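You operate a simulated robot arm through the tools that you are given. There is no shell and no other tool. Be economical: measure what you need, move in short steps, check, and stop when the job is done.

Carry out the task below with a simulated two-armed robot. There is one attempt and no reset: what you move stays moved.

JOB
Wipe up the spill on the top of the blue-marked table with the blue cloth and put it back.

It is judged by the outcome, as a careful person would: the job done as asked, and still so three seconds after it is handed in. It fails if anything else is knocked over, pushed out of place, dropped, spilled or broken. Flat cloth is picked up by pressing the open fingertips on it (5 to 10 N) and closing them slowly along it; thin cloth reads only 2 to 8 mm in the jaws.

ROBOT AND FRAMES
Two 7-joint arms with two-finger parallel grippers on one trunk, on a base that drives. Base frame: it is fixed to the floor where the robot stands at the start and does not move with it; the origin is under the middle of the robot, x ahead of it, y to its left, z up; the surface under the hand at the start is at about z = 765. Lengths are in mm, angles in rad, forces in N, time in s.
The left shoulder is at the start at [18, 138, 1372], the right one opposite. With the tool pointing down near the work surface each hand reaches from about 180 to 520 mm from the robot's upright axis, wherever it stands, measured 20 degrees to its own side. Payload 1.57 kg a hand.
The tool frame of a hand sits at the grasp point between the pads (the TCP): z along the fingers, y along the line on which they close. The tips reach 30 mm beyond it. Largest opening 80 mm; finger width 17, thickness 12; the body of the gripper, 40 by 82 mm, starts 80 mm behind the TCP.
Orientation is that of the tool frame in the base frame, as a unit quaternion [x, y, z, w]. With the fingers straight down and closing along the base's y, the tool's x points along the base's -x, its y along +y and its z along -z.

CONTROLS
- The arms move only by the tool drive_tool. It takes "left_plan", "right_plan" or both (then of equal length, played together; a hand with none holds still); each is a list of rows, each a list of 7 numbers: the shift along the base's x, y, z in mm, then the turn, a rotation vector about the base's x, y, z in degrees, then the gripper command, from -1 (shut) to 1 (fully open), values between in proportion. In form: [[x, y, z, wx, wy, wz, fingers], ...]. A call has 1 to 10 rows; each row is the pose to reach, as a shift and turn from the pose commanded when the call began. A row lasts 0.2 s, in which the tool goes at most 50 mm and 0.15 rad; a call with a longer step from one row to the next is refused whole, and so is a gripper value outside its range. Where a pose cannot be reached the arm comes as near as it can. A force on the tool above 40 N (or 10 N above the force at the start of the call, whichever is more), or a blocked arm, ends the call early, and 0.2 s more pass. The fingers move at their own pace (about 45 mm/s each) and stop on an object; they squeeze with about 38 N. The grip force told is the motor's: it shows also when the fingers shut on nothing. Time passes only in rows, and 0.2 s behind the last, so rows that repeat a pose let the fingers close. It gives the time, the measured TCP pose, the force on the tool (base axes), the opening and the grip force at its end, in the units of the frame above (readings bear some noise), with the torque about the TCP (base axes, N m) and any sound that the robot's microphone picked up.
- Cameras (640 x 400 px; columns grow to the right, rows downward): "scene" is now at [190.2, 5.6, 1281.8]; the picture's right is [0.05, -1.00, -0.00], its down [-0.29, -0.01, -0.96] and it looks along [0.96, 0.04, -0.29] (base axes); focal length 214 px, centre (320, 200). "left" rides on the left gripper at [72, 7, -122] in its tool frame; the picture's right is [-0.09, 1.00, 0.00], its down [-0.84, -0.08, -0.54] and it looks along [-0.54, -0.05, 0.84] (tool axes); focal length 238 px, centre (320, 200). "right" rides on the right gripper at [72, -7, -122] in its tool frame; the picture's right is [0.09, 1.00, 0.00], its down [-0.84, 0.08, -0.54] and it looks along [-0.54, 0.05, 0.84] (tool axes); focal length 238 px, centre (320, 200). There is no depth. A picture from a camera that has moved, and an enlarged one, comes with that camera's place and axes in the base frame and with its lens.
- snapshot(camera): a new picture of that camera. The clock stands still meanwhile.
- raise_lower(by): slides the trunk up (or, below 0, down) by that many mm; the arms and the scene camera ride with it, the base frame stays. It gives what a move gives, with no picture.
- drive_base(legs): drives the robot by 1 to 6 legs, each [ahead, left, turn to the left] in mm, mm and rad, along the robot's own axes; the way and the turn of a leg run together, so that a leg with both is an arc; at most 1500 mm and 3.142 rad a leg. The arms and the cameras ride along, it lands a little off, and it stops where it bumps. It gives what a move gives.
- head_to(pan, tilt): turns the head with the scene camera to pan (to the left, within 1.047 rad either way) and tilt (down, from -0.506 to 1.204), counted from straight ahead of the robot. It gives what a move gives.
- enlarge(camera, box): a new picture of the part [left, top, right, bottom] of that camera's present view, enlarged. The clock stands still meanwhile.
- job_done(): hands the job in; it is judged then, once.

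Work in short steps. Places have to be worked out from the pictures, the camera data and where the tool is seen: move nearer, look again, correct. Check each grasp and each placing, and mend what went wrong. You have 120 turns and 100 pictures in all, those below and enlarged ones among them. Open the grippers and draw the arms clear of the work before you hand the job in, unless the task says otherwise; then end with one line.

The tools are called after "Call:" by a JSON object that holds its "op" and its "data". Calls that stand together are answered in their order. drive_tool: Moves the arms, as the interface text tells. Its arguments: {"type":"object","properties":{"left_plan":{"type":"array"},"right_plan":{"type":"array"}},"required":[]} The other tools are called the same way: raise_lower (by) slides the trunk up or down; drive_base (legs) drives the base; head_to (pan, tilt) turns the head that bears the scene camera; snapshot (camera) takes a picture; enlarge (camera, box) takes an enlarged picture of a part of a camera's view; job_done () hands the job in.

At the start:

```text
t: 0.0
left_ee_pos: [243.8, 118.2, 1252.2]
left_tcp_rot: [-0.004, 0.985, 0.009, -0.174]
left_contact_force: [0.2, -0.2, 0.1]
left_wrist_torque: [-0.01, -0.01, -0.02]
left_finger_gap: 79.8
left_grasp_force: 0.0
right_ee_pos: [231.9, -163.2, 1229.9]
right_tcp_rot: [0.013, 0.982, -0.114, -0.151]
right_contact_force: [-0.3, -0.2, -0.1]
right_wrist_torque: [0.01, 0.02, 0.01]
right_finger_gap: 80.1
right_grasp_force: 0.2
trunk travel left (down, up): [-425.0, 815.0]
robot x, y, heading: [5.0, 2.6, 0.004]
head pan, tilt: [0.045, 0.279]
```

scene: 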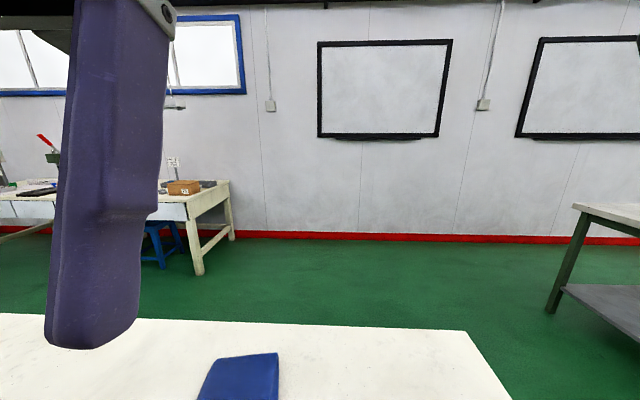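
right: 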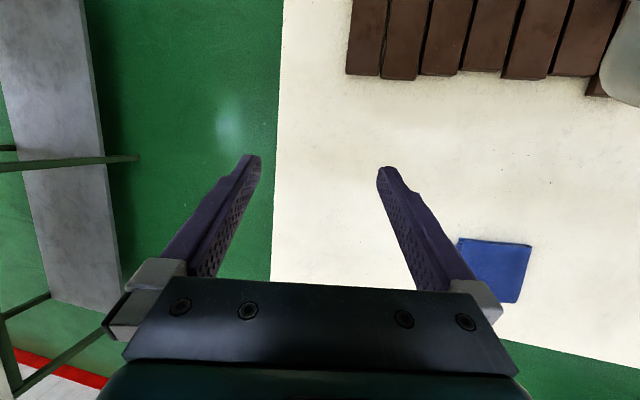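
left: 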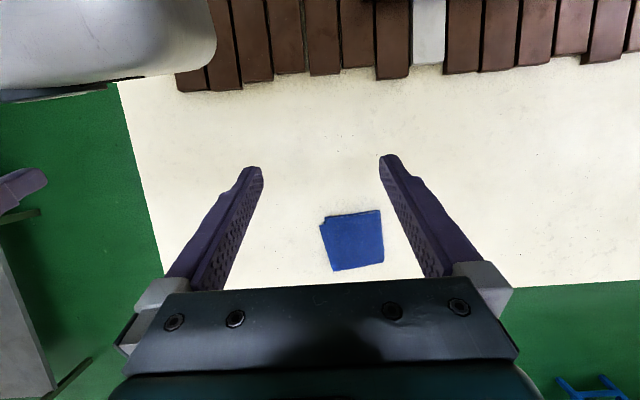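

The blue cloth lies on the table ahead; no spill or blue mark seen yet. I tilt the head down to see the table.

Call:
{"op": "head_to", "data": {"pan": 0, "tilt": 0.9}}

Call:
{"op": "snapshot", "data": {"camera": "scene"}}

Call:
{"op": "head_to", "data": {"pan": 1.0, "tilt": 0.4}}

Call:
{"op": "snapshot", "data": {"camera": "scene"}}

Call:
{"op": "head_to", "data": {"pan": -1.0, "tilt": 0.4}}

Call:
{"op": "snapshot", "data": {"camera": "scene"}}

```text
t: 1.0
left_ee_pos: [243.2, 117.3, 1251.2]
left_tcp_rot: [-0.003, 0.984, 0.009, -0.176]
left_contact_force: [0.6, -0.1, 0.1]
left_wrist_torque: [-0.01, -0.03, 0.02]
left_finger_gap: 79.9
left_grasp_force: 0.1
right_ee_pos: [230.8, -164.2, 1227.1]
right_tcp_rot: [0.013, 0.981, -0.115, -0.154]
right_contact_force: [-0.1, -0.1, 0.4]
right_wrist_torque: [-0.02, 0.03, 0.0]
right_finger_gap: 80.1
right_grasp_force: 0.0
trunk travel left (down, up): [-425.0, 815.0]
robot x, y, heading: [7.3, -0.6, -0.001]
head pan, tilt: [0.0, 0.901]
```

```text
96 pictures are left
camera scene: at [170.8, 1.3, 1227.0], right [0.0, -1.0, 0.0], down [-0.8, 0.0, -0.61], along [0.61, 0.0, -0.8], focal length 214 px, centre (320, 200)
```

scene: 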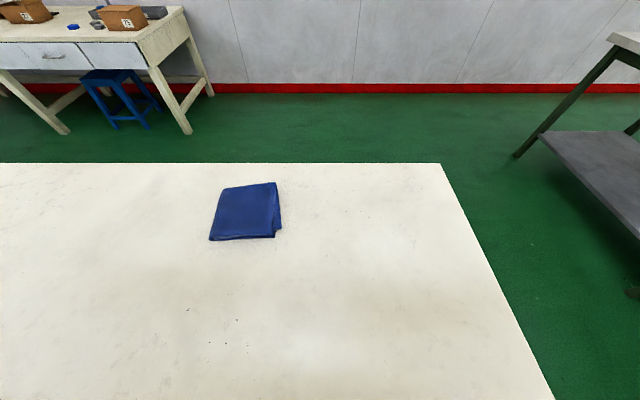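

```text
t: 2.3
left_ee_pos: [242.4, 116.7, 1252.0]
left_tcp_rot: [-0.002, 0.984, 0.009, -0.176]
left_contact_force: [0.4, 0.3, 0.1]
left_wrist_torque: [-0.01, 0.01, -0.02]
left_finger_gap: 80.1
left_grasp_force: 0.1
right_ee_pos: [229.8, -162.6, 1230.0]
right_tcp_rot: [0.012, 0.981, -0.115, -0.153]
right_contact_force: [0.0, 0.0, 0.1]
right_wrist_torque: [-0.02, 0.0, -0.01]
right_finger_gap: 80.2
right_grasp_force: 0.0
trunk travel left (down, up): [-425.0, 815.0]
robot x, y, heading: [9.1, -3.6, -0.001]
head pan, tilt: [1.0, 0.4]
```

```text
95 pictures are left
camera scene: at [145.9, 79.2, 1270.3], right [0.84, -0.54, -0.02], down [-0.23, -0.33, -0.92], along [0.49, 0.77, -0.4], focal length 214 px, centre (320, 200)
```

scene: 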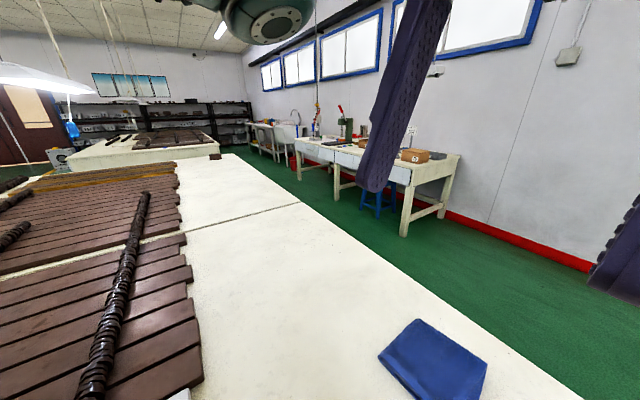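

```text
t: 4.2
left_ee_pos: [243.1, 116.0, 1250.3]
left_tcp_rot: [-0.003, 0.984, 0.008, -0.178]
left_contact_force: [0.5, 0.0, 0.4]
left_wrist_torque: [-0.02, 0.02, 0.0]
left_finger_gap: 80.0
left_grasp_force: 0.1
right_ee_pos: [229.9, -163.7, 1228.1]
right_tcp_rot: [0.013, 0.981, -0.115, -0.153]
right_contact_force: [-0.5, 0.2, 0.3]
right_wrist_torque: [0.04, 0.0, -0.03]
right_finger_gap: 79.9
right_grasp_force: 0.0
trunk travel left (down, up): [-425.0, 815.0]
robot x, y, heading: [12.4, -1.3, -0.0]
head pan, tilt: [-1.0, 0.4]
```

```text
94 pictures are left
camera scene: at [145.3, -76.6, 1270.2], right [-0.84, -0.54, 0.02], down [-0.23, 0.33, -0.92], along [0.49, -0.77, -0.4], focal length 214 px, centre (320, 200)
```

scene: 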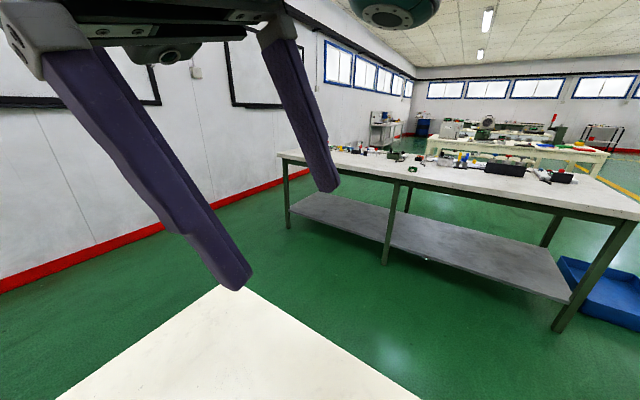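

No blue mark yet. I look down closely at this table, and further to each side.

Call:
{"op": "head_to", "data": {"pan": 0, "tilt": 1.2}}

Call:
{"op": "snapshot", "data": {"camera": "scene"}}

Call:
{"op": "head_to", "data": {"pan": 1.04, "tilt": 1.0}}

Call:
{"op": "snapshot", "data": {"camera": "scene"}}

Call:
{"op": "head_to", "data": {"pan": -1.04, "tilt": 1.0}}

Call:
{"op": "snapshot", "data": {"camera": "scene"}}

```text
t: 5.5
left_ee_pos: [240.9, 116.3, 1251.6]
left_tcp_rot: [-0.004, 0.984, 0.008, -0.178]
left_contact_force: [0.4, -0.3, 0.1]
left_wrist_torque: [-0.05, -0.03, -0.02]
left_finger_gap: 80.1
left_grasp_force: 0.1
right_ee_pos: [229.4, -163.4, 1228.1]
right_tcp_rot: [0.012, 0.981, -0.115, -0.154]
right_contact_force: [-1.0, -0.1, -0.3]
right_wrist_torque: [-0.03, -0.02, -0.03]
right_finger_gap: 80.0
right_grasp_force: 0.1
trunk travel left (down, up): [-425.0, 815.0]
robot x, y, heading: [4.9, 1.5, 0.0]
head pan, tilt: [0.0, 1.201]
```

```text
93 pictures are left
camera scene: at [149.5, 1.3, 1207.1], right [0.0, -1.0, 0.0], down [-0.94, 0.0, -0.34], along [0.34, 0.0, -0.94], focal length 214 px, centre (320, 200)
```

scene: 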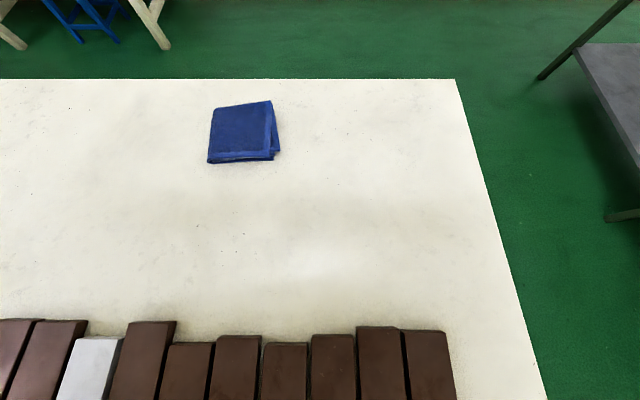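

```text
t: 6.8
left_ee_pos: [241.0, 117.3, 1251.1]
left_tcp_rot: [-0.003, 0.984, 0.008, -0.176]
left_contact_force: [0.5, -0.8, 0.9]
left_wrist_torque: [0.02, -0.02, 0.01]
left_finger_gap: 80.2
left_grasp_force: 0.0
right_ee_pos: [228.2, -164.3, 1227.2]
right_tcp_rot: [0.012, 0.981, -0.114, -0.154]
right_contact_force: [0.0, 0.4, 0.1]
right_wrist_torque: [0.03, 0.02, 0.01]
right_finger_gap: 80.1
right_grasp_force: 0.1
trunk travel left (down, up): [-425.0, 815.0]
robot x, y, heading: [8.9, 1.7, 0.0]
head pan, tilt: [1.04, 1.0]
```

```text
92 pictures are left
camera scene: at [128.7, 61.4, 1220.0], right [0.86, -0.51, -0.02], down [-0.44, -0.73, -0.53], along [0.26, 0.47, -0.85], focal length 214 px, centre (320, 200)
```

scene: 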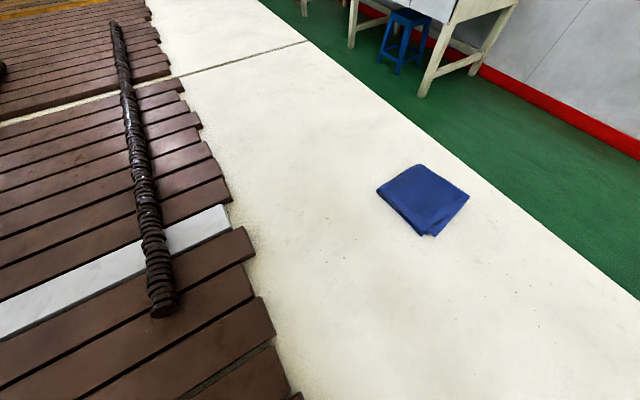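

```text
t: 8.8
left_ee_pos: [240.7, 117.8, 1251.7]
left_tcp_rot: [-0.003, 0.984, 0.009, -0.178]
left_contact_force: [0.2, 0.1, -0.5]
left_wrist_torque: [-0.02, 0.0, 0.0]
left_finger_gap: 80.1
left_grasp_force: 0.1
right_ee_pos: [228.4, -163.3, 1227.8]
right_tcp_rot: [0.012, 0.981, -0.115, -0.154]
right_contact_force: [0.5, 0.5, 0.5]
right_wrist_torque: [-0.01, 0.01, 0.0]
right_finger_gap: 80.1
right_grasp_force: 0.0
trunk travel left (down, up): [-425.0, 815.0]
robot x, y, heading: [6.4, -2.7, -0.001]
head pan, tilt: [-1.04, 1.0]
```

```text
91 pictures are left
camera scene: at [128.1, -58.7, 1219.8], right [-0.86, -0.51, 0.02], down [-0.44, 0.73, -0.53], along [0.25, -0.47, -0.85], focal length 214 px, centre (320, 200)
```

scene: 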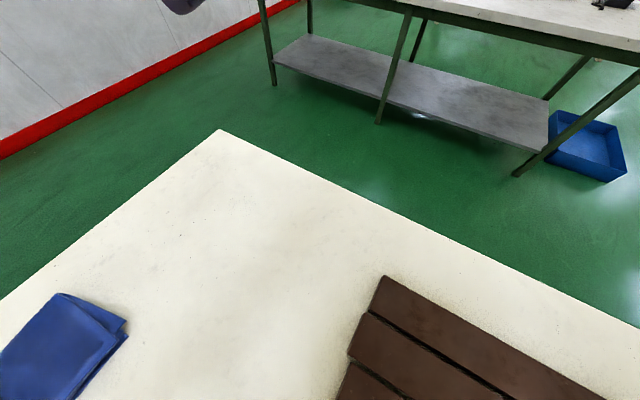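

The spill is not on this table's visible part; the blue-marked table must be elsewhere, likely behind. I turn in place in steps, arms high, and look.

Call:
{"op": "drive_base", "data": {"legs": [[0, 0, 1.8]]}}

Call:
{"op": "head_to", "data": {"pan": 0.8, "tilt": 0.5}}

Call:
{"op": "snapshot", "data": {"camera": "scene"}}

Call:
{"op": "head_to", "data": {"pan": 0, "tilt": 0.5}}

Call:
{"op": "snapshot", "data": {"camera": "scene"}}

```text
t: 10.7
left_ee_pos: [132.6, 273.5, 1240.0]
left_tcp_rot: [-0.199, 0.96, -0.019, -0.195]
left_contact_force: [-0.4, 0.2, -0.4]
left_wrist_torque: [-0.02, -0.02, 0.01]
left_finger_gap: 80.0
left_grasp_force: 0.1
right_ee_pos: [227.2, 10.8, 1210.3]
right_tcp_rot: [-0.185, 0.962, -0.137, -0.147]
right_contact_force: [-0.8, -0.4, 0.2]
right_wrist_torque: [-0.03, -0.01, -0.02]
right_finger_gap: 79.9
right_grasp_force: 0.2
trunk travel left (down, up): [-425.0, 815.0]
robot x, y, heading: [-15.0, 69.2, 0.399]
head pan, tilt: [-1.04, 1.0]
stopped in leg 1: the robot was blocked; the commanded pose is now the measured one
```

```text
t: 12.6
left_ee_pos: [132.6, 274.1, 1237.7]
left_tcp_rot: [-0.199, 0.96, -0.019, -0.197]
left_contact_force: [-0.2, 0.0, -0.2]
left_wrist_torque: [-0.01, -0.03, -0.06]
left_finger_gap: 80.2
left_grasp_force: 0.0
right_ee_pos: [227.3, 9.6, 1207.4]
right_tcp_rot: [-0.186, 0.961, -0.136, -0.15]
right_contact_force: [0.0, 0.6, 0.7]
right_wrist_torque: [-0.01, -0.03, 0.01]
right_finger_gap: 80.1
right_grasp_force: 0.1
trunk travel left (down, up): [-425.0, 815.0]
robot x, y, heading: [-4.9, 65.1, 0.395]
head pan, tilt: [0.799, 0.499]
```

```text
90 pictures are left
camera scene: at [76.0, 194.7, 1249.5], right [0.93, -0.37, -0.06], down [-0.23, -0.45, -0.86], along [0.29, 0.82, -0.5], focal length 214 px, centre (320, 200)
```

scene: 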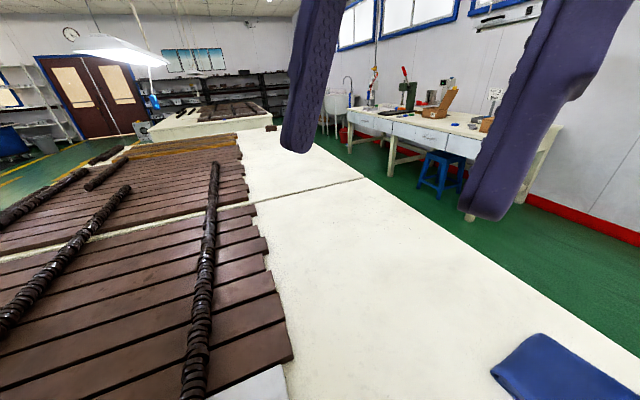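

```text
t: 13.7
left_ee_pos: [133.7, 274.6, 1238.5]
left_tcp_rot: [-0.199, 0.96, -0.018, -0.197]
left_contact_force: [0.2, -0.2, -0.1]
left_wrist_torque: [0.03, 0.0, -0.01]
left_finger_gap: 80.0
left_grasp_force: 0.0
right_ee_pos: [229.4, 10.2, 1208.7]
right_tcp_rot: [-0.185, 0.962, -0.135, -0.149]
right_contact_force: [0.9, 0.9, 0.3]
right_wrist_torque: [0.02, -0.01, -0.03]
right_finger_gap: 80.0
right_grasp_force: 0.0
trunk travel left (down, up): [-425.0, 815.0]
robot x, y, heading: [-4.4, 69.3, 0.394]
head pan, tilt: [0.0, 0.499]
```

```text
89 pictures are left
camera scene: at [127.2, 145.3, 1246.5], right [0.39, -0.92, -0.02], down [-0.5, -0.19, -0.85], along [0.78, 0.34, -0.53], focal length 214 px, centre (320, 200)
```

scene: 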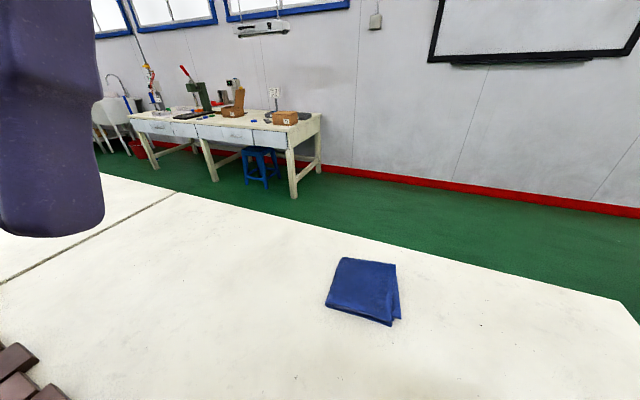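

The base bumped while turning (and tilted slightly). I undo that turn and then back straight off from the table.

Call:
{"op": "drive_base", "data": {"legs": [[0, 0, -0.394]]}}

Call:
{"op": "drive_base", "data": {"legs": [[-300, 0, 0]]}}

Call:
{"op": "head_to", "data": {"pan": 0, "tilt": 1.0}}

Call:
{"op": "snapshot", "data": {"camera": "scene"}}

```text
t: 15.3
left_ee_pos: [188.6, 127.7, 1230.2]
left_tcp_rot: [-0.007, 0.979, -0.001, -0.203]
left_contact_force: [0.3, -0.2, 0.0]
left_wrist_torque: [0.0, -0.01, 0.05]
left_finger_gap: 80.1
left_grasp_force: 0.0
right_ee_pos: [175.6, -154.4, 1213.4]
right_tcp_rot: [0.005, 0.976, -0.125, -0.178]
right_contact_force: [-0.6, -0.3, -0.6]
right_wrist_torque: [-0.05, -0.02, 0.02]
right_finger_gap: 79.9
right_grasp_force: 0.0
trunk travel left (down, up): [-425.0, 815.0]
robot x, y, heading: [-12.7, 17.2, 0.008]
head pan, tilt: [0.0, 0.499]
```

```text
t: 16.6
left_ee_pos: [194.4, 132.5, 1252.2]
left_tcp_rot: [-0.011, 0.984, 0.007, -0.177]
left_contact_force: [-0.2, 1.8, -0.1]
left_wrist_torque: [0.01, -0.01, 0.01]
left_finger_gap: 79.9
left_grasp_force: 0.1
right_ee_pos: [187.0, -148.9, 1230.4]
right_tcp_rot: [0.003, 0.981, -0.117, -0.152]
right_contact_force: [-0.3, 0.7, -0.8]
right_wrist_torque: [-0.07, 0.05, 0.02]
right_finger_gap: 80.0
right_grasp_force: 0.0
trunk travel left (down, up): [-425.0, 815.0]
robot x, y, heading: [-37.3, 11.5, 0.016]
head pan, tilt: [0.0, 0.499]
stopped in leg 1: the robot was blocked; the commanded pose is now the measured one
```

```text
t: 17.5
left_ee_pos: [196.5, 130.6, 1253.7]
left_tcp_rot: [-0.011, 0.985, 0.006, -0.174]
left_contact_force: [0.4, -0.5, -0.4]
left_wrist_torque: [0.0, 0.02, 0.01]
left_finger_gap: 80.2
left_grasp_force: 0.1
right_ee_pos: [186.5, -149.8, 1232.0]
right_tcp_rot: [0.005, 0.982, -0.118, -0.15]
right_contact_force: [-0.3, 0.2, -0.8]
right_wrist_torque: [0.0, 0.02, 0.01]
right_finger_gap: 79.9
right_grasp_force: 0.1
trunk travel left (down, up): [-425.0, 815.0]
robot x, y, heading: [-38.6, 13.4, 0.015]
head pan, tilt: [0.0, 1.0]
```

```text
88 pictures are left
camera scene: at [119.9, 14.0, 1222.6], right [0.01, -1.0, 0.0], down [-0.85, -0.01, -0.53], along [0.53, 0.0, -0.85], focal length 214 px, centre (320, 200)
```

scene: 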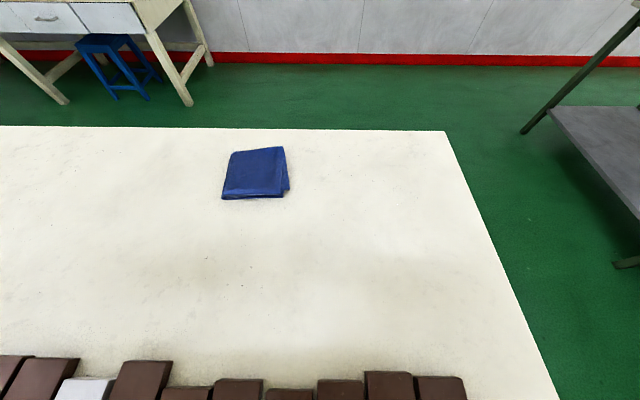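

The base is blocked behind as well. I check the wrist cameras for what lies under and around the robot.

Call:
{"op": "snapshot", "data": {"camera": "left"}}

Call:
{"op": "snapshot", "data": {"camera": "right"}}

```text
87 pictures are left
camera left: at [169.9, 133.8, 1394.0], right [0.07, 1.0, -0.02], down [0.97, -0.06, 0.22], along [0.22, -0.03, -0.98], focal length 238 px, centre (320, 200)
```

left: 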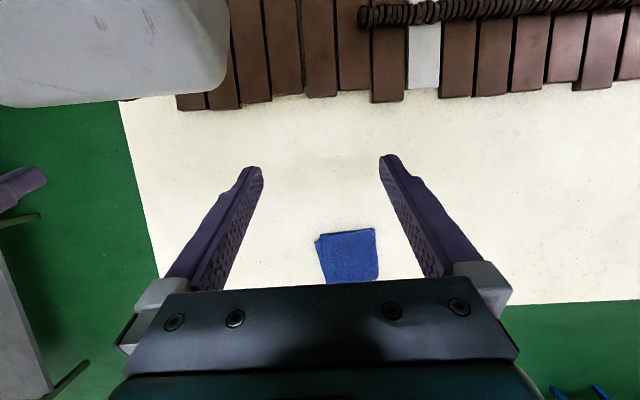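

```text
86 pictures are left
camera right: at [155.7, -124.6, 1367.2], right [-0.11, 0.97, -0.21], down [0.96, 0.16, 0.24], along [0.27, -0.17, -0.95], focal length 238 px, centre (320, 200)
```

right: 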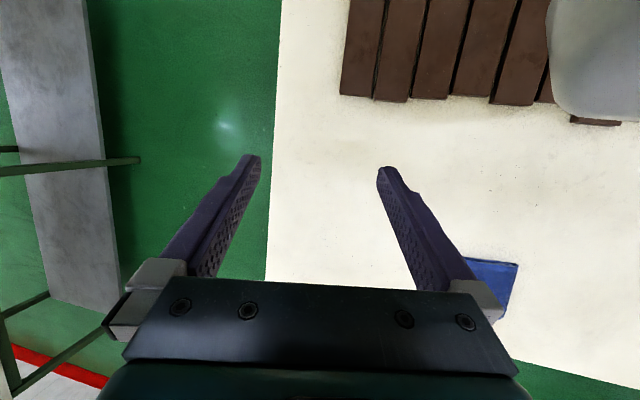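

I check the table top closely for a faint spill, and for blue marks.

Call:
{"op": "enlarge", "data": {"camera": "scene", "box": [180, 120, 560, 360]}}

Call:
{"op": "enlarge", "data": {"camera": "scene", "box": [0, 120, 300, 360]}}

Call:
{"op": "head_to", "data": {"pan": 1.047, "tilt": 0.3}}

Call:
{"op": "enlarge", "data": {"camera": "scene", "box": [0, 60, 320, 260]}}

Call:
{"op": "head_to", "data": {"pan": -1.047, "tilt": 0.3}}

Call:
{"op": "enlarge", "data": {"camera": "scene", "box": [260, 60, 640, 300]}}

```text
1.67 times, centred on (370, 240) of scene
camera zoom: at [119.9, 14.0, 1222.6], right [0.01, -1.0, 0.0], down [-0.85, -0.01, -0.53], along [0.53, 0.0, -0.85], focal length 358 px, centre (237, 133)
```

zoom: 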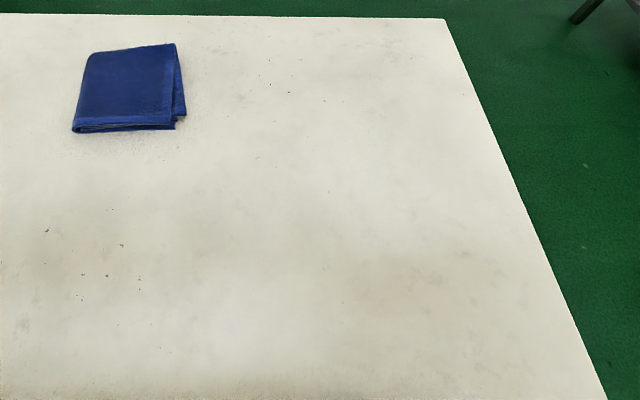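

```text
1.67 times, centred on (150, 240) of scene
camera zoom: at [119.9, 14.0, 1222.6], right [0.01, -1.0, 0.0], down [-0.85, -0.01, -0.53], along [0.53, 0.0, -0.85], focal length 358 px, centre (603, 133)
```

zoom: 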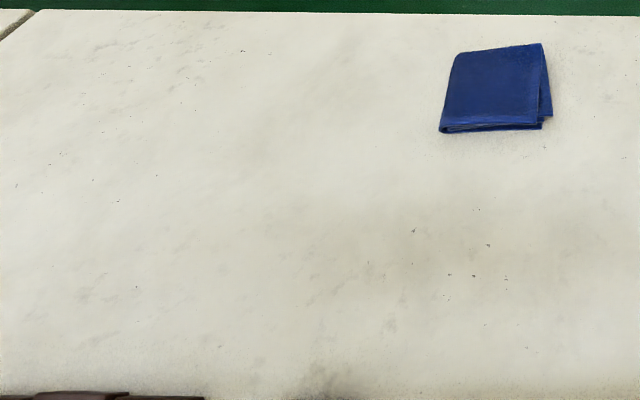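

```text
t: 18.8
left_ee_pos: [195.3, 131.3, 1253.5]
left_tcp_rot: [-0.011, 0.984, 0.007, -0.175]
left_contact_force: [-0.5, 0.1, -0.2]
left_wrist_torque: [-0.02, -0.04, 0.02]
left_finger_gap: 80.3
left_grasp_force: 0.1
right_ee_pos: [187.4, -149.5, 1232.4]
right_tcp_rot: [0.005, 0.981, -0.118, -0.151]
right_contact_force: [-0.6, 0.9, 0.5]
right_wrist_torque: [0.02, 0.05, 0.02]
right_finger_gap: 80.2
right_grasp_force: 0.1
trunk travel left (down, up): [-425.0, 815.0]
robot x, y, heading: [-39.2, 16.0, 0.015]
head pan, tilt: [1.047, 0.3]
```

```text
2.00 times, centred on (160, 160) of scene
camera zoom: at [96.3, 95.1, 1281.9], right [0.87, -0.49, -0.01], down [-0.16, -0.26, -0.95], along [0.46, 0.83, -0.31], focal length 429 px, centre (640, 280)
```

zoom: 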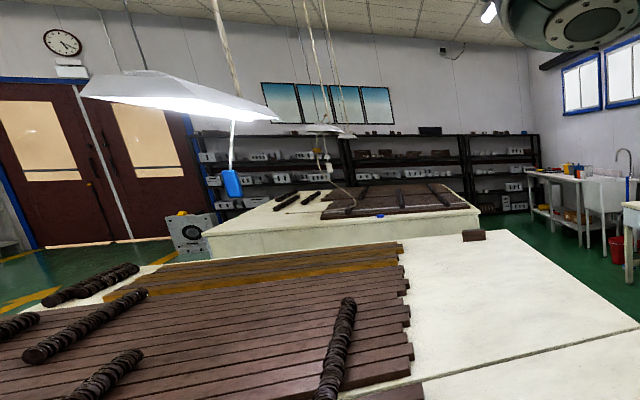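

```text
t: 20.8
left_ee_pos: [195.4, 131.1, 1254.5]
left_tcp_rot: [-0.01, 0.984, 0.006, -0.175]
left_contact_force: [0.1, 0.1, -0.1]
left_wrist_torque: [-0.02, -0.05, 0.03]
left_finger_gap: 80.0
left_grasp_force: 0.1
right_ee_pos: [186.6, -148.7, 1230.8]
right_tcp_rot: [0.004, 0.982, -0.118, -0.151]
right_contact_force: [-0.5, 0.9, 0.0]
right_wrist_torque: [0.01, 0.01, 0.02]
right_finger_gap: 79.9
right_grasp_force: 0.3
trunk travel left (down, up): [-425.0, 815.0]
robot x, y, heading: [-40.9, 10.8, 0.013]
head pan, tilt: [-1.047, 0.3]
```

```text
1.67 times, centred on (450, 180) of scene
camera zoom: at [97.7, -65.9, 1282.0], right [-0.86, -0.51, 0.02], down [-0.17, 0.25, -0.95], along [0.48, -0.82, -0.3], focal length 358 px, centre (103, 233)
```

zoom: 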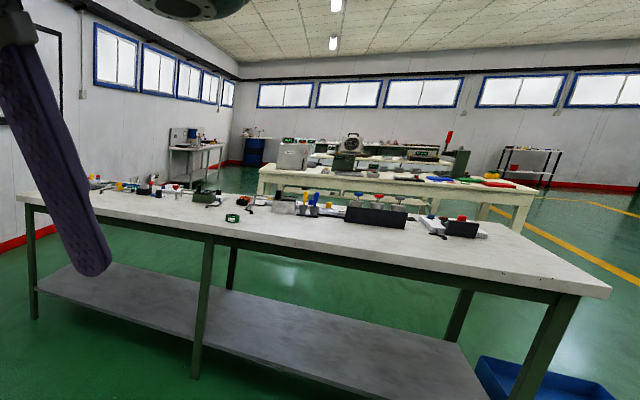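

Nothing marked seen within ±2 rad. I try a right turn, with the head panned right, to see behind.

Call:
{"op": "drive_base", "data": {"legs": [[0, 0, -0.6]]}}

Call:
{"op": "snapshot", "data": {"camera": "scene"}}

```text
t: 22.1
left_ee_pos: [200.1, 56.1, 1248.6]
left_tcp_rot: [0.086, 0.979, 0.022, -0.182]
left_contact_force: [-0.7, 0.3, 0.0]
left_wrist_torque: [-0.01, -0.02, 0.0]
left_finger_gap: 80.0
left_grasp_force: 0.1
right_ee_pos: [136.7, -217.6, 1226.0]
right_tcp_rot: [0.098, 0.975, -0.104, -0.17]
right_contact_force: [0.0, 0.4, -0.2]
right_wrist_torque: [-0.02, 0.0, -0.02]
right_finger_gap: 80.0
right_grasp_force: 0.0
trunk travel left (down, up): [-425.0, 815.0]
robot x, y, heading: [-41.1, -15.8, -0.182]
head pan, tilt: [-1.047, 0.3]
stopped in leg 1: the robot was blocked; the commanded pose is now the measured one
```

```text
81 pictures are left
camera scene: at [66.9, -119.8, 1277.9], right [-0.94, -0.34, 0.03], down [-0.13, 0.28, -0.95], along [0.31, -0.9, -0.31], focal length 214 px, centre (320, 200)
```

scene: 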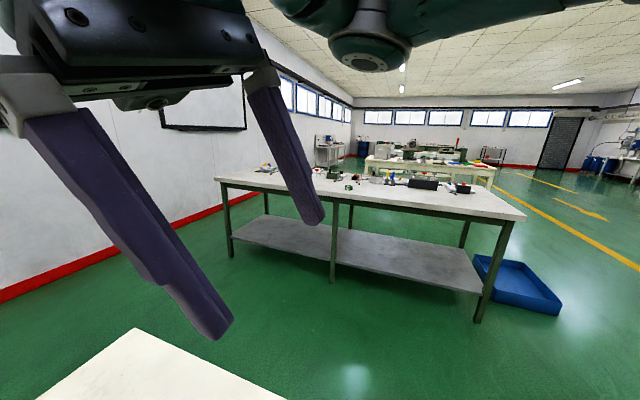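

Blocked again. I realign to the start heading and test whether it can move sideways.

Call:
{"op": "drive_base", "data": {"legs": [[30, 15, 0.182]]}}

Call:
{"op": "drive_base", "data": {"legs": [[0, -400, 0]]}}

```text
t: 23.1
left_ee_pos: [191.9, 87.4, 1241.8]
left_tcp_rot: [0.046, 0.981, 0.016, -0.19]
left_contact_force: [0.7, -0.8, -0.3]
left_wrist_torque: [0.03, 0.0, 0.01]
left_finger_gap: 80.0
left_grasp_force: 0.0
right_ee_pos: [149.8, -188.4, 1219.3]
right_tcp_rot: [0.057, 0.977, -0.11, -0.173]
right_contact_force: [-1.6, -0.1, -0.8]
right_wrist_torque: [0.02, 0.01, 0.02]
right_finger_gap: 79.8
right_grasp_force: 0.1
trunk travel left (down, up): [-425.0, 815.0]
robot x, y, heading: [-37.5, -5.9, -0.095]
head pan, tilt: [-1.047, 0.3]
stopped in leg 1: the robot was blocked; the commanded pose is now the measured one
```

```text
t: 24.4
left_ee_pos: [195.5, 86.6, 1247.5]
left_tcp_rot: [0.047, 0.982, 0.019, -0.185]
left_contact_force: [-0.2, 0.8, 0.5]
left_wrist_torque: [-0.01, 0.01, 0.0]
left_finger_gap: 80.0
left_grasp_force: 0.0
right_ee_pos: [153.6, -192.7, 1223.5]
right_tcp_rot: [0.06, 0.978, -0.107, -0.167]
right_contact_force: [-1.1, -0.2, -0.7]
right_wrist_torque: [0.02, 0.0, 0.03]
right_finger_gap: 80.2
right_grasp_force: 0.1
trunk travel left (down, up): [-425.0, 815.0]
robot x, y, heading: [-39.0, -8.2, -0.102]
head pan, tilt: [-1.047, 0.3]
stopped in leg 1: the robot was blocked; the commanded pose is now the measured one
```

Both sides are blocked. I use the left hand's camera to look at the base and behind: moving the hand out left and pitching it to look backward.

Call:
{"op": "drive_tool", "data": {"left_plan": [[10, 40, 10, 0, 8, 0, 1], [20, 80, 20, 0, 16, 0, 1], [30, 120, 30, 0, 24, 0, 1], [40, 160, 40, 0, 32, 0, 1], [50, 200, 50, 0, 40, 0, 1], [50, 240, 50, 0, 48, 0, 1], [50, 270, 50, 0, 56, 0, 1], [50, 300, 50, 0, 64, 0, 1]]}}

Call:
{"op": "snapshot", "data": {"camera": "left"}}

```text
t: 25.1
left_ee_pos: [182.5, 191.3, 1206.3]
left_tcp_rot: [0.033, 0.876, -0.003, -0.481]
left_contact_force: [-0.4, -1.2, 0.4]
left_wrist_torque: [-0.01, -0.04, -0.03]
left_finger_gap: 80.0
left_grasp_force: 0.0
right_ee_pos: [152.5, -192.1, 1224.6]
right_tcp_rot: [0.06, 0.978, -0.108, -0.167]
right_contact_force: [-0.1, 0.3, -0.1]
right_wrist_torque: [-0.02, -0.02, 0.03]
right_finger_gap: 80.0
right_grasp_force: 0.1
trunk travel left (down, up): [-425.0, 815.0]
robot x, y, heading: [-40.5, -8.0, -0.108]
head pan, tilt: [-1.047, 0.3]
stopped in row 3 (left hand): the arm was blocked; the commanded pose is now the measured one
```

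```text
80 pictures are left
camera left: at [246.3, 197.7, 1332.1], right [0.1, 0.99, -0.11], down [0.9, -0.14, -0.41], along [-0.42, -0.06, -0.9], focal length 238 px, centre (320, 200)
```

left: 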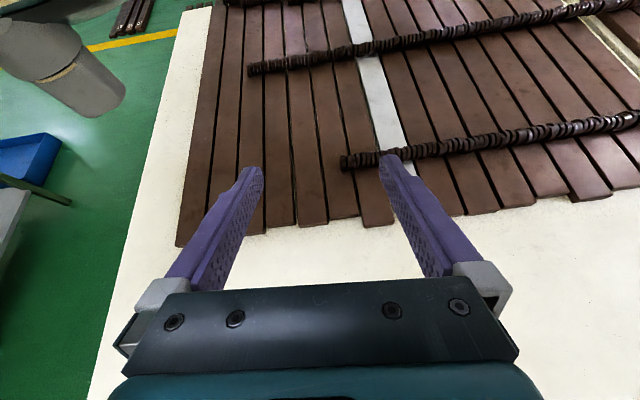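

The view backward begins to show the planked table and floor behind-right. I pitch the hand further back in place.

Call:
{"op": "drive_tool", "data": {"left_plan": [[20, 0, 20, 0, 8, 0, 1], [40, 0, 40, 0, 16, 0, 1], [60, 0, 60, 0, 24, 0, 1], [70, 0, 70, 0, 32, 0, 1]]}}

Call:
{"op": "snapshot", "data": {"camera": "left"}}

```text
t: 25.6
left_ee_pos: [156.1, 182.8, 1187.2]
left_tcp_rot: [0.023, 0.779, -0.013, -0.626]
left_contact_force: [-0.5, 1.2, 0.7]
left_wrist_torque: [0.01, 0.01, 0.01]
left_finger_gap: 79.8
left_grasp_force: 0.1
left hand out of reach, approached as far as the arm can: row 1, 2
right_ee_pos: [152.2, -194.3, 1224.6]
right_tcp_rot: [0.061, 0.978, -0.11, -0.167]
right_contact_force: [0.4, 0.1, 0.1]
right_wrist_torque: [-0.01, 0.01, -0.01]
right_finger_gap: 79.7
right_grasp_force: 0.2
trunk travel left (down, up): [-425.0, 815.0]
robot x, y, heading: [-41.9, -5.5, -0.103]
head pan, tilt: [-1.047, 0.3]
stopped in row 2 (left hand): the arm was blocked; the commanded pose is now the measured one
```

```text
79 pictures are left
camera left: at [259.3, 191.4, 1284.0], right [0.04, 0.99, -0.14], down [0.71, -0.13, -0.7], along [-0.71, -0.07, -0.7], focal length 238 px, centre (320, 200)
```

left: 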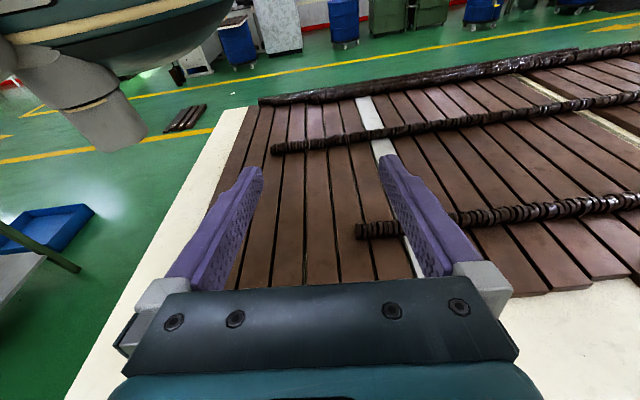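

From here the room behind shows no other table with spill. The far white table to the left had a small blue spot on its edge; I zoom in on it.

Call:
{"op": "head_to", "data": {"pan": 1.047, "tilt": 0.3}}

Call:
{"op": "snapshot", "data": {"camera": "scene"}}

Call:
{"op": "enlarge", "data": {"camera": "scene", "box": [80, 130, 260, 230]}}

Call:
{"op": "enlarge", "data": {"camera": "left", "box": [0, 0, 320, 260]}}

```text
t: 27.6
left_ee_pos: [155.8, 185.3, 1188.5]
left_tcp_rot: [0.021, 0.779, -0.013, -0.626]
left_contact_force: [0.6, -0.7, 0.3]
left_wrist_torque: [0.0, -0.03, 0.0]
left_finger_gap: 79.8
left_grasp_force: 0.0
right_ee_pos: [152.6, -193.4, 1224.3]
right_tcp_rot: [0.06, 0.978, -0.108, -0.166]
right_contact_force: [-0.2, 0.2, -0.1]
right_wrist_torque: [0.0, 0.0, 0.0]
right_finger_gap: 80.0
right_grasp_force: 0.0
trunk travel left (down, up): [-425.0, 815.0]
robot x, y, heading: [-41.7, -7.7, -0.098]
head pan, tilt: [1.047, 0.3]
```

```text
78 pictures are left
camera scene: at [92.4, 60.8, 1276.9], right [0.81, -0.59, -0.03], down [-0.21, -0.24, -0.95], along [0.55, 0.78, -0.31], focal length 214 px, centre (320, 200)
```

scene: 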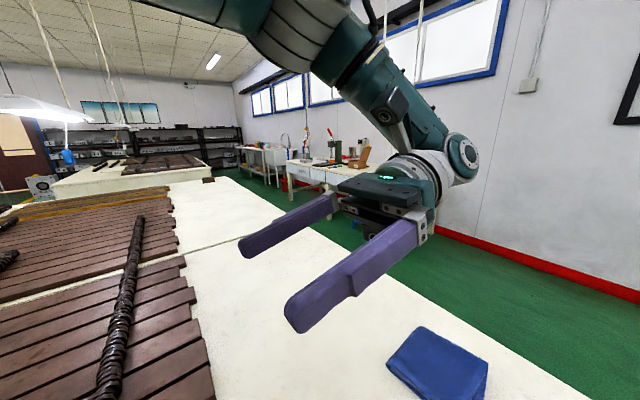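

```text
3.56 times, centred on (170, 180) of scene
camera zoom: at [92.4, 60.8, 1276.9], right [0.81, -0.59, -0.03], down [-0.21, -0.24, -0.95], along [0.55, 0.78, -0.31], focal length 763 px, centre (853, 271)
```

zoom: 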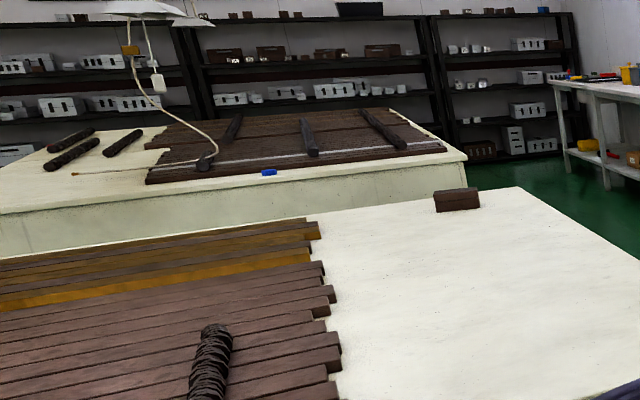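

```text
1.54 times, centred on (160, 130) of left
camera zoom: at [258.9, 192.5, 1285.0], right [0.04, 0.99, -0.14], down [0.71, -0.12, -0.7], along [-0.71, -0.07, -0.7], focal length 367 px, centre (566, 308)
```

zoom: 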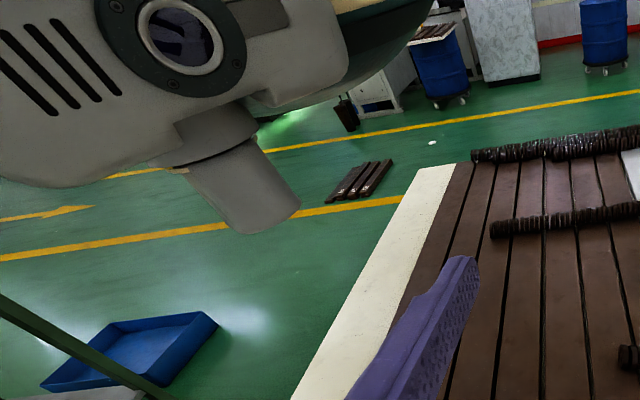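

I zoom in on the other tables, right and ahead, for the blue mark and a spill.

Call:
{"op": "head_to", "data": {"pan": 0.5, "tilt": 0.3}}

Call:
{"op": "snapshot", "data": {"camera": "scene"}}

Call:
{"op": "head_to", "data": {"pan": -0.8, "tilt": 0.2}}

Call:
{"op": "enlarge", "data": {"camera": "scene", "box": [280, 130, 520, 280]}}

Call:
{"op": "enlarge", "data": {"camera": "scene", "box": [440, 130, 640, 255]}}

```text
t: 28.6
left_ee_pos: [156.2, 184.2, 1188.0]
left_tcp_rot: [0.021, 0.779, -0.013, -0.627]
left_contact_force: [-0.1, 1.0, 0.4]
left_wrist_torque: [0.0, 0.01, 0.02]
left_finger_gap: 80.0
left_grasp_force: 0.1
right_ee_pos: [152.2, -192.2, 1224.2]
right_tcp_rot: [0.06, 0.978, -0.108, -0.166]
right_contact_force: [-0.2, 0.4, -0.7]
right_wrist_torque: [0.0, 0.02, 0.02]
right_finger_gap: 80.3
right_grasp_force: 0.0
trunk travel left (down, up): [-425.0, 815.0]
robot x, y, heading: [-40.1, -6.2, -0.101]
head pan, tilt: [0.499, 0.3]
```

```text
75 pictures are left
camera scene: at [123.7, 21.0, 1275.7], right [0.39, -0.92, -0.02], down [-0.31, -0.11, -0.95], along [0.87, 0.37, -0.32], focal length 214 px, centre (320, 200)
```

scene: 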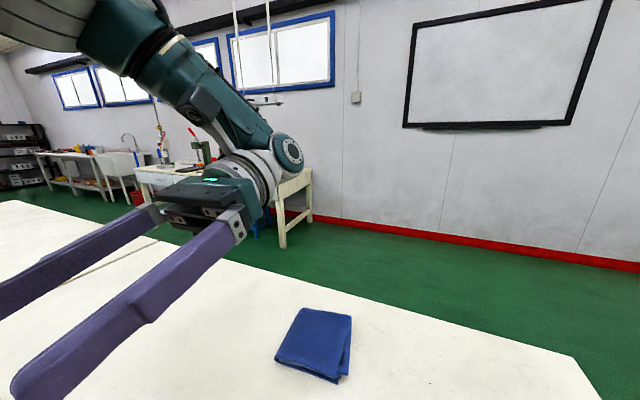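

```text
t: 30.0
left_ee_pos: [155.5, 183.6, 1188.1]
left_tcp_rot: [0.021, 0.779, -0.013, -0.627]
left_contact_force: [-0.4, 0.3, 0.1]
left_wrist_torque: [0.03, 0.01, 0.0]
left_finger_gap: 80.2
left_grasp_force: 0.0
right_ee_pos: [152.5, -194.1, 1224.9]
right_tcp_rot: [0.06, 0.978, -0.107, -0.166]
right_contact_force: [0.1, 0.1, -0.3]
right_wrist_torque: [0.01, 0.02, -0.02]
right_finger_gap: 80.0
right_grasp_force: 0.0
trunk travel left (down, up): [-425.0, 815.0]
robot x, y, heading: [-41.9, -7.3, -0.1]
head pan, tilt: [-0.799, 0.201]
```

```text
2.67 times, centred on (400, 205) of scene
camera zoom: at [95.9, -88.6, 1285.6], right [-0.78, -0.62, 0.03], down [-0.16, 0.16, -0.97], along [0.6, -0.77, -0.22], focal length 572 px, centre (107, 187)
```

zoom: 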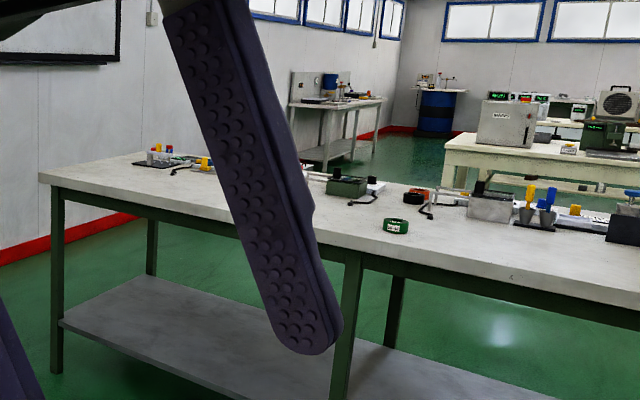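

```text
3.20 times, centred on (540, 192) of scene
camera zoom: at [95.9, -88.6, 1285.6], right [-0.78, -0.62, 0.03], down [-0.16, 0.16, -0.97], along [0.6, -0.77, -0.22], focal length 686 px, centre (-384, 224)
```

zoom: 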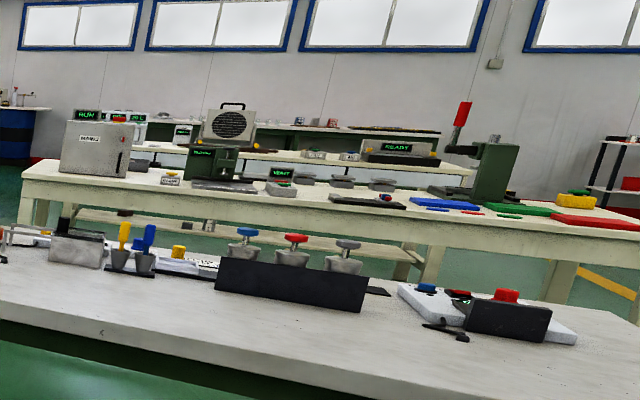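

Nothing conclusive elsewhere. I look again at the near part of this white table at high zoom, where there were some specks and a sheen.

Call:
{"op": "head_to", "data": {"pan": 0.1, "tilt": 1.2}}

Call:
{"op": "enlarge", "data": {"camera": "scene", "box": [130, 180, 370, 330]}}

Call:
{"op": "enlarge", "data": {"camera": "scene", "box": [300, 100, 540, 250]}}

Call:
{"op": "snapshot", "data": {"camera": "scene"}}

```text
t: 31.3
left_ee_pos: [156.4, 183.3, 1188.7]
left_tcp_rot: [0.021, 0.779, -0.014, -0.626]
left_contact_force: [-0.4, -0.5, -1.0]
left_wrist_torque: [0.02, -0.01, 0.03]
left_finger_gap: 80.2
left_grasp_force: 0.0
right_ee_pos: [153.1, -194.1, 1224.4]
right_tcp_rot: [0.06, 0.978, -0.109, -0.167]
right_contact_force: [0.2, 0.5, 0.0]
right_wrist_torque: [-0.02, -0.01, 0.0]
right_finger_gap: 80.2
right_grasp_force: 0.1
trunk travel left (down, up): [-425.0, 815.0]
robot x, y, heading: [-43.8, -6.6, -0.099]
head pan, tilt: [0.099, 1.201]
```

```text
2.67 times, centred on (250, 255) of scene
camera zoom: at [91.3, -15.9, 1204.6], right [0.0, -1.0, 0.0], down [-0.94, 0.0, -0.33], along [0.33, 0.0, -0.94], focal length 572 px, centre (507, 53)
```

zoom: 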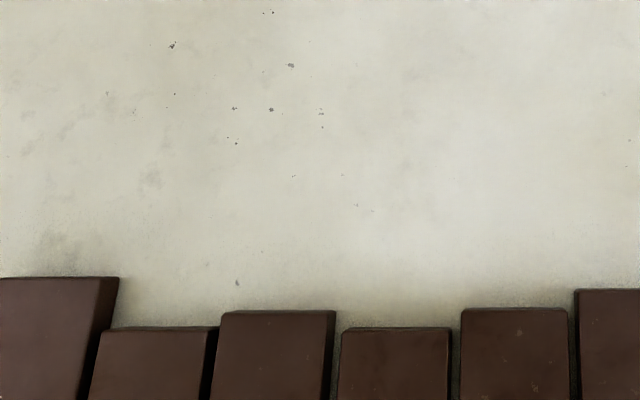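

```text
2.67 times, centred on (420, 175) of scene
camera zoom: at [91.3, -15.9, 1204.6], right [0.0, -1.0, 0.0], down [-0.94, 0.0, -0.33], along [0.33, 0.0, -0.94], focal length 572 px, centre (53, 267)
```

zoom: 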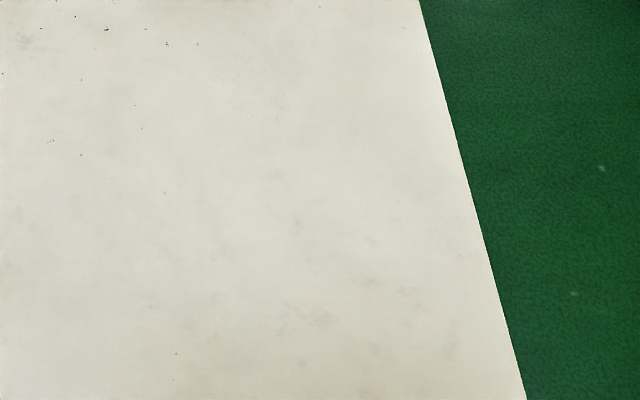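

```text
70 pictures are left
camera scene: at [91.3, -15.9, 1204.6], right [0.0, -1.0, 0.0], down [-0.94, 0.0, -0.33], along [0.33, 0.0, -0.94], focal length 214 px, centre (320, 200)
```

scene: 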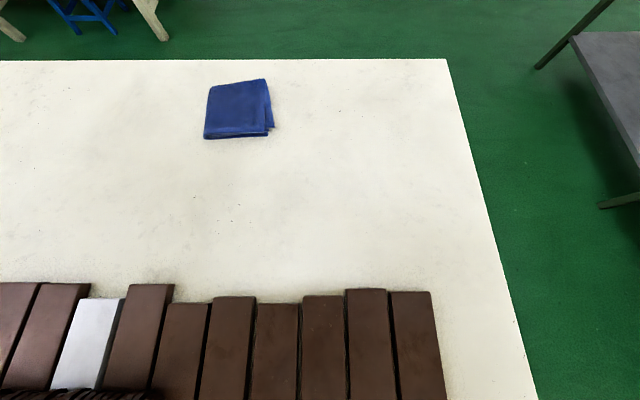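

No spill here. I raise the trunk for a higher vantage over the other table tops.

Call:
{"op": "raise_lower", "data": {"by": 500}}

Call:
{"op": "head_to", "data": {"pan": -0.9, "tilt": 0.6}}

Call:
{"op": "snapshot", "data": {"camera": "scene"}}

Call:
{"op": "head_to", "data": {"pan": 0.6, "tilt": 0.6}}

Call:
{"op": "snapshot", "data": {"camera": "scene"}}

Call:
{"op": "snapshot", "data": {"camera": "left"}}

```text
refused: 500 is not a number from -400 to 400
```

```text
t: 32.6
left_ee_pos: [155.9, 182.7, 1188.6]
left_tcp_rot: [0.021, 0.779, -0.014, -0.627]
left_contact_force: [-0.1, 0.7, 0.1]
left_wrist_torque: [-0.02, 0.01, -0.01]
left_finger_gap: 80.2
left_grasp_force: 0.0
right_ee_pos: [153.2, -194.9, 1223.6]
right_tcp_rot: [0.061, 0.978, -0.109, -0.167]
right_contact_force: [-0.3, 0.3, 0.2]
right_wrist_torque: [0.01, 0.02, -0.02]
right_finger_gap: 80.2
right_grasp_force: 0.0
trunk travel left (down, up): [-425.0, 815.0]
robot x, y, heading: [-41.4, -4.8, -0.105]
head pan, tilt: [-0.901, 0.6]
```

```text
69 pictures are left
camera scene: at [84.5, -90.6, 1249.3], right [-0.84, -0.54, 0.03], down [-0.33, 0.48, -0.81], along [0.42, -0.69, -0.58], focal length 214 px, centre (320, 200)
```

scene: 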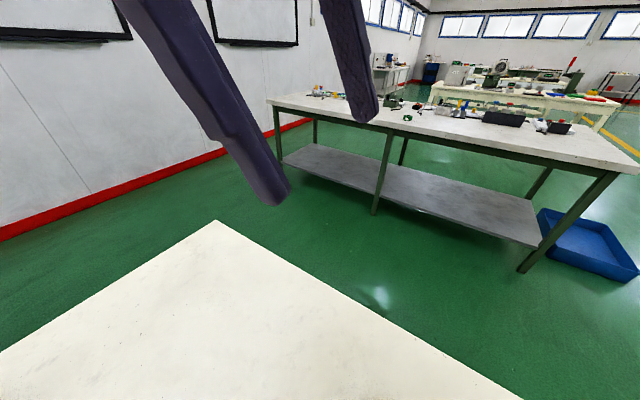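

```text
t: 34.2
left_ee_pos: [155.6, 182.5, 1189.3]
left_tcp_rot: [0.021, 0.778, -0.014, -0.627]
left_contact_force: [0.0, 0.1, -0.4]
left_wrist_torque: [0.0, 0.01, 0.0]
left_finger_gap: 80.0
left_grasp_force: 0.1
right_ee_pos: [152.7, -195.3, 1224.6]
right_tcp_rot: [0.061, 0.978, -0.109, -0.167]
right_contact_force: [-0.4, 0.0, 0.4]
right_wrist_torque: [0.02, 0.0, -0.02]
right_finger_gap: 80.1
right_grasp_force: 0.0
trunk travel left (down, up): [-425.0, 815.0]
robot x, y, heading: [-40.7, -6.1, -0.107]
head pan, tilt: [0.6, 0.6]
```

```text
68 pictures are left
camera scene: at [114.7, 25.6, 1248.5], right [0.48, -0.88, -0.02], down [-0.52, -0.27, -0.81], along [0.71, 0.39, -0.59], focal length 214 px, centre (320, 200)
```

scene: 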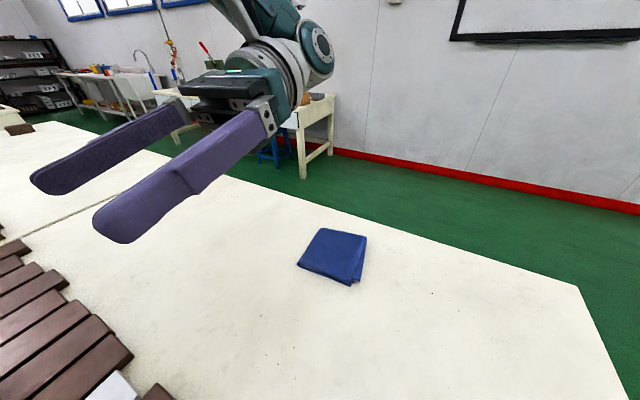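

```text
67 pictures are left
camera left: at [259.2, 190.7, 1284.5], right [0.04, 0.99, -0.14], down [0.71, -0.12, -0.7], along [-0.71, -0.07, -0.7], focal length 238 px, centre (320, 200)
```

left: 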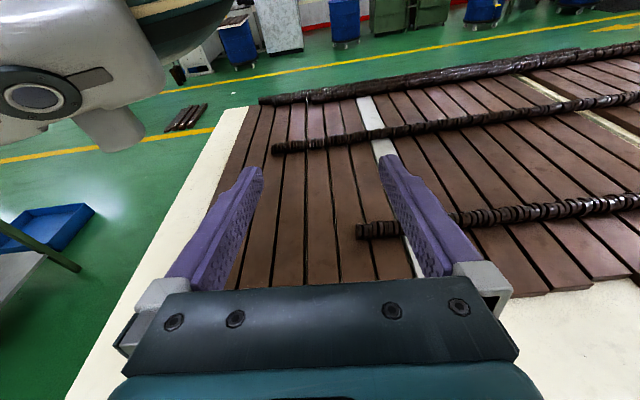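

I raise the trunk by 400 (the limit per call) and look.

Call:
{"op": "raise_lower", "data": {"by": 400}}

Call:
{"op": "snapshot", "data": {"camera": "left"}}

Call:
{"op": "head_to", "data": {"pan": -0.8, "tilt": 0.5}}

Call:
{"op": "snapshot", "data": {"camera": "scene"}}

```text
t: 38.0
left_ee_pos: [181.2, 181.8, 1274.6]
left_tcp_rot: [0.022, 0.79, -0.014, -0.612]
left_contact_force: [0.2, 0.1, 0.0]
left_wrist_torque: [0.0, -0.02, -0.01]
left_finger_gap: 80.0
left_grasp_force: 0.0
right_ee_pos: [175.7, -194.0, 1311.2]
right_tcp_rot: [0.063, 0.981, -0.108, -0.15]
right_contact_force: [0.6, 0.2, 0.0]
right_wrist_torque: [0.04, 0.03, 0.0]
right_finger_gap: 80.1
right_grasp_force: 0.1
trunk travel left (down, up): [-825.0, 415.0]
robot x, y, heading: [-42.0, -8.7, -0.101]
head pan, tilt: [0.6, 0.6]
```

```text
66 pictures are left
camera left: at [279.8, 190.0, 1374.2], right [0.04, 0.99, -0.14], down [0.73, -0.12, -0.67], along [-0.68, -0.07, -0.73], focal length 238 px, centre (320, 200)
```

left: 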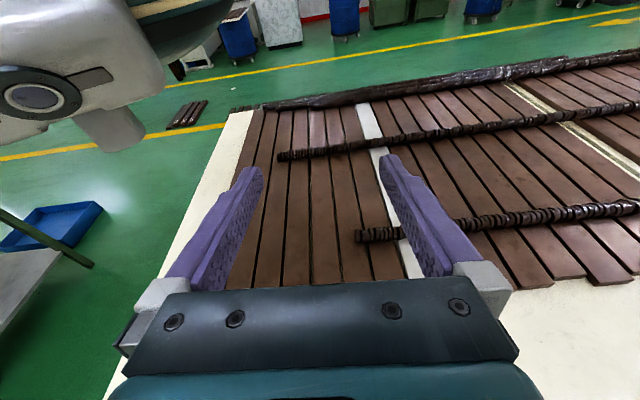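

```text
t: 39.5
left_ee_pos: [181.3, 181.7, 1274.4]
left_tcp_rot: [0.022, 0.79, -0.014, -0.612]
left_contact_force: [0.8, 0.5, -0.8]
left_wrist_torque: [-0.01, 0.01, 0.01]
left_finger_gap: 79.9
left_grasp_force: 0.1
right_ee_pos: [176.6, -195.0, 1311.4]
right_tcp_rot: [0.063, 0.981, -0.109, -0.15]
right_contact_force: [-0.4, -0.7, -1.0]
right_wrist_torque: [0.01, 0.04, -0.01]
right_finger_gap: 80.1
right_grasp_force: 0.0
trunk travel left (down, up): [-825.0, 415.0]
robot x, y, heading: [-40.9, -7.7, -0.103]
head pan, tilt: [-0.799, 0.499]
```

```text
65 pictures are left
camera scene: at [115.5, -88.8, 1342.5], right [-0.78, -0.62, 0.0], down [-0.3, 0.38, -0.88], along [0.55, -0.69, -0.48], focal length 214 px, centre (320, 200)
```

scene: 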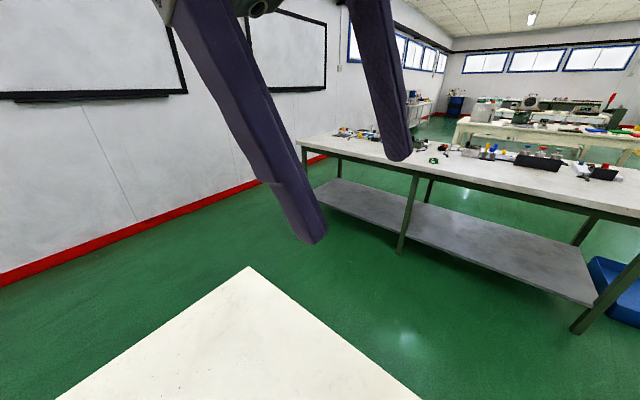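

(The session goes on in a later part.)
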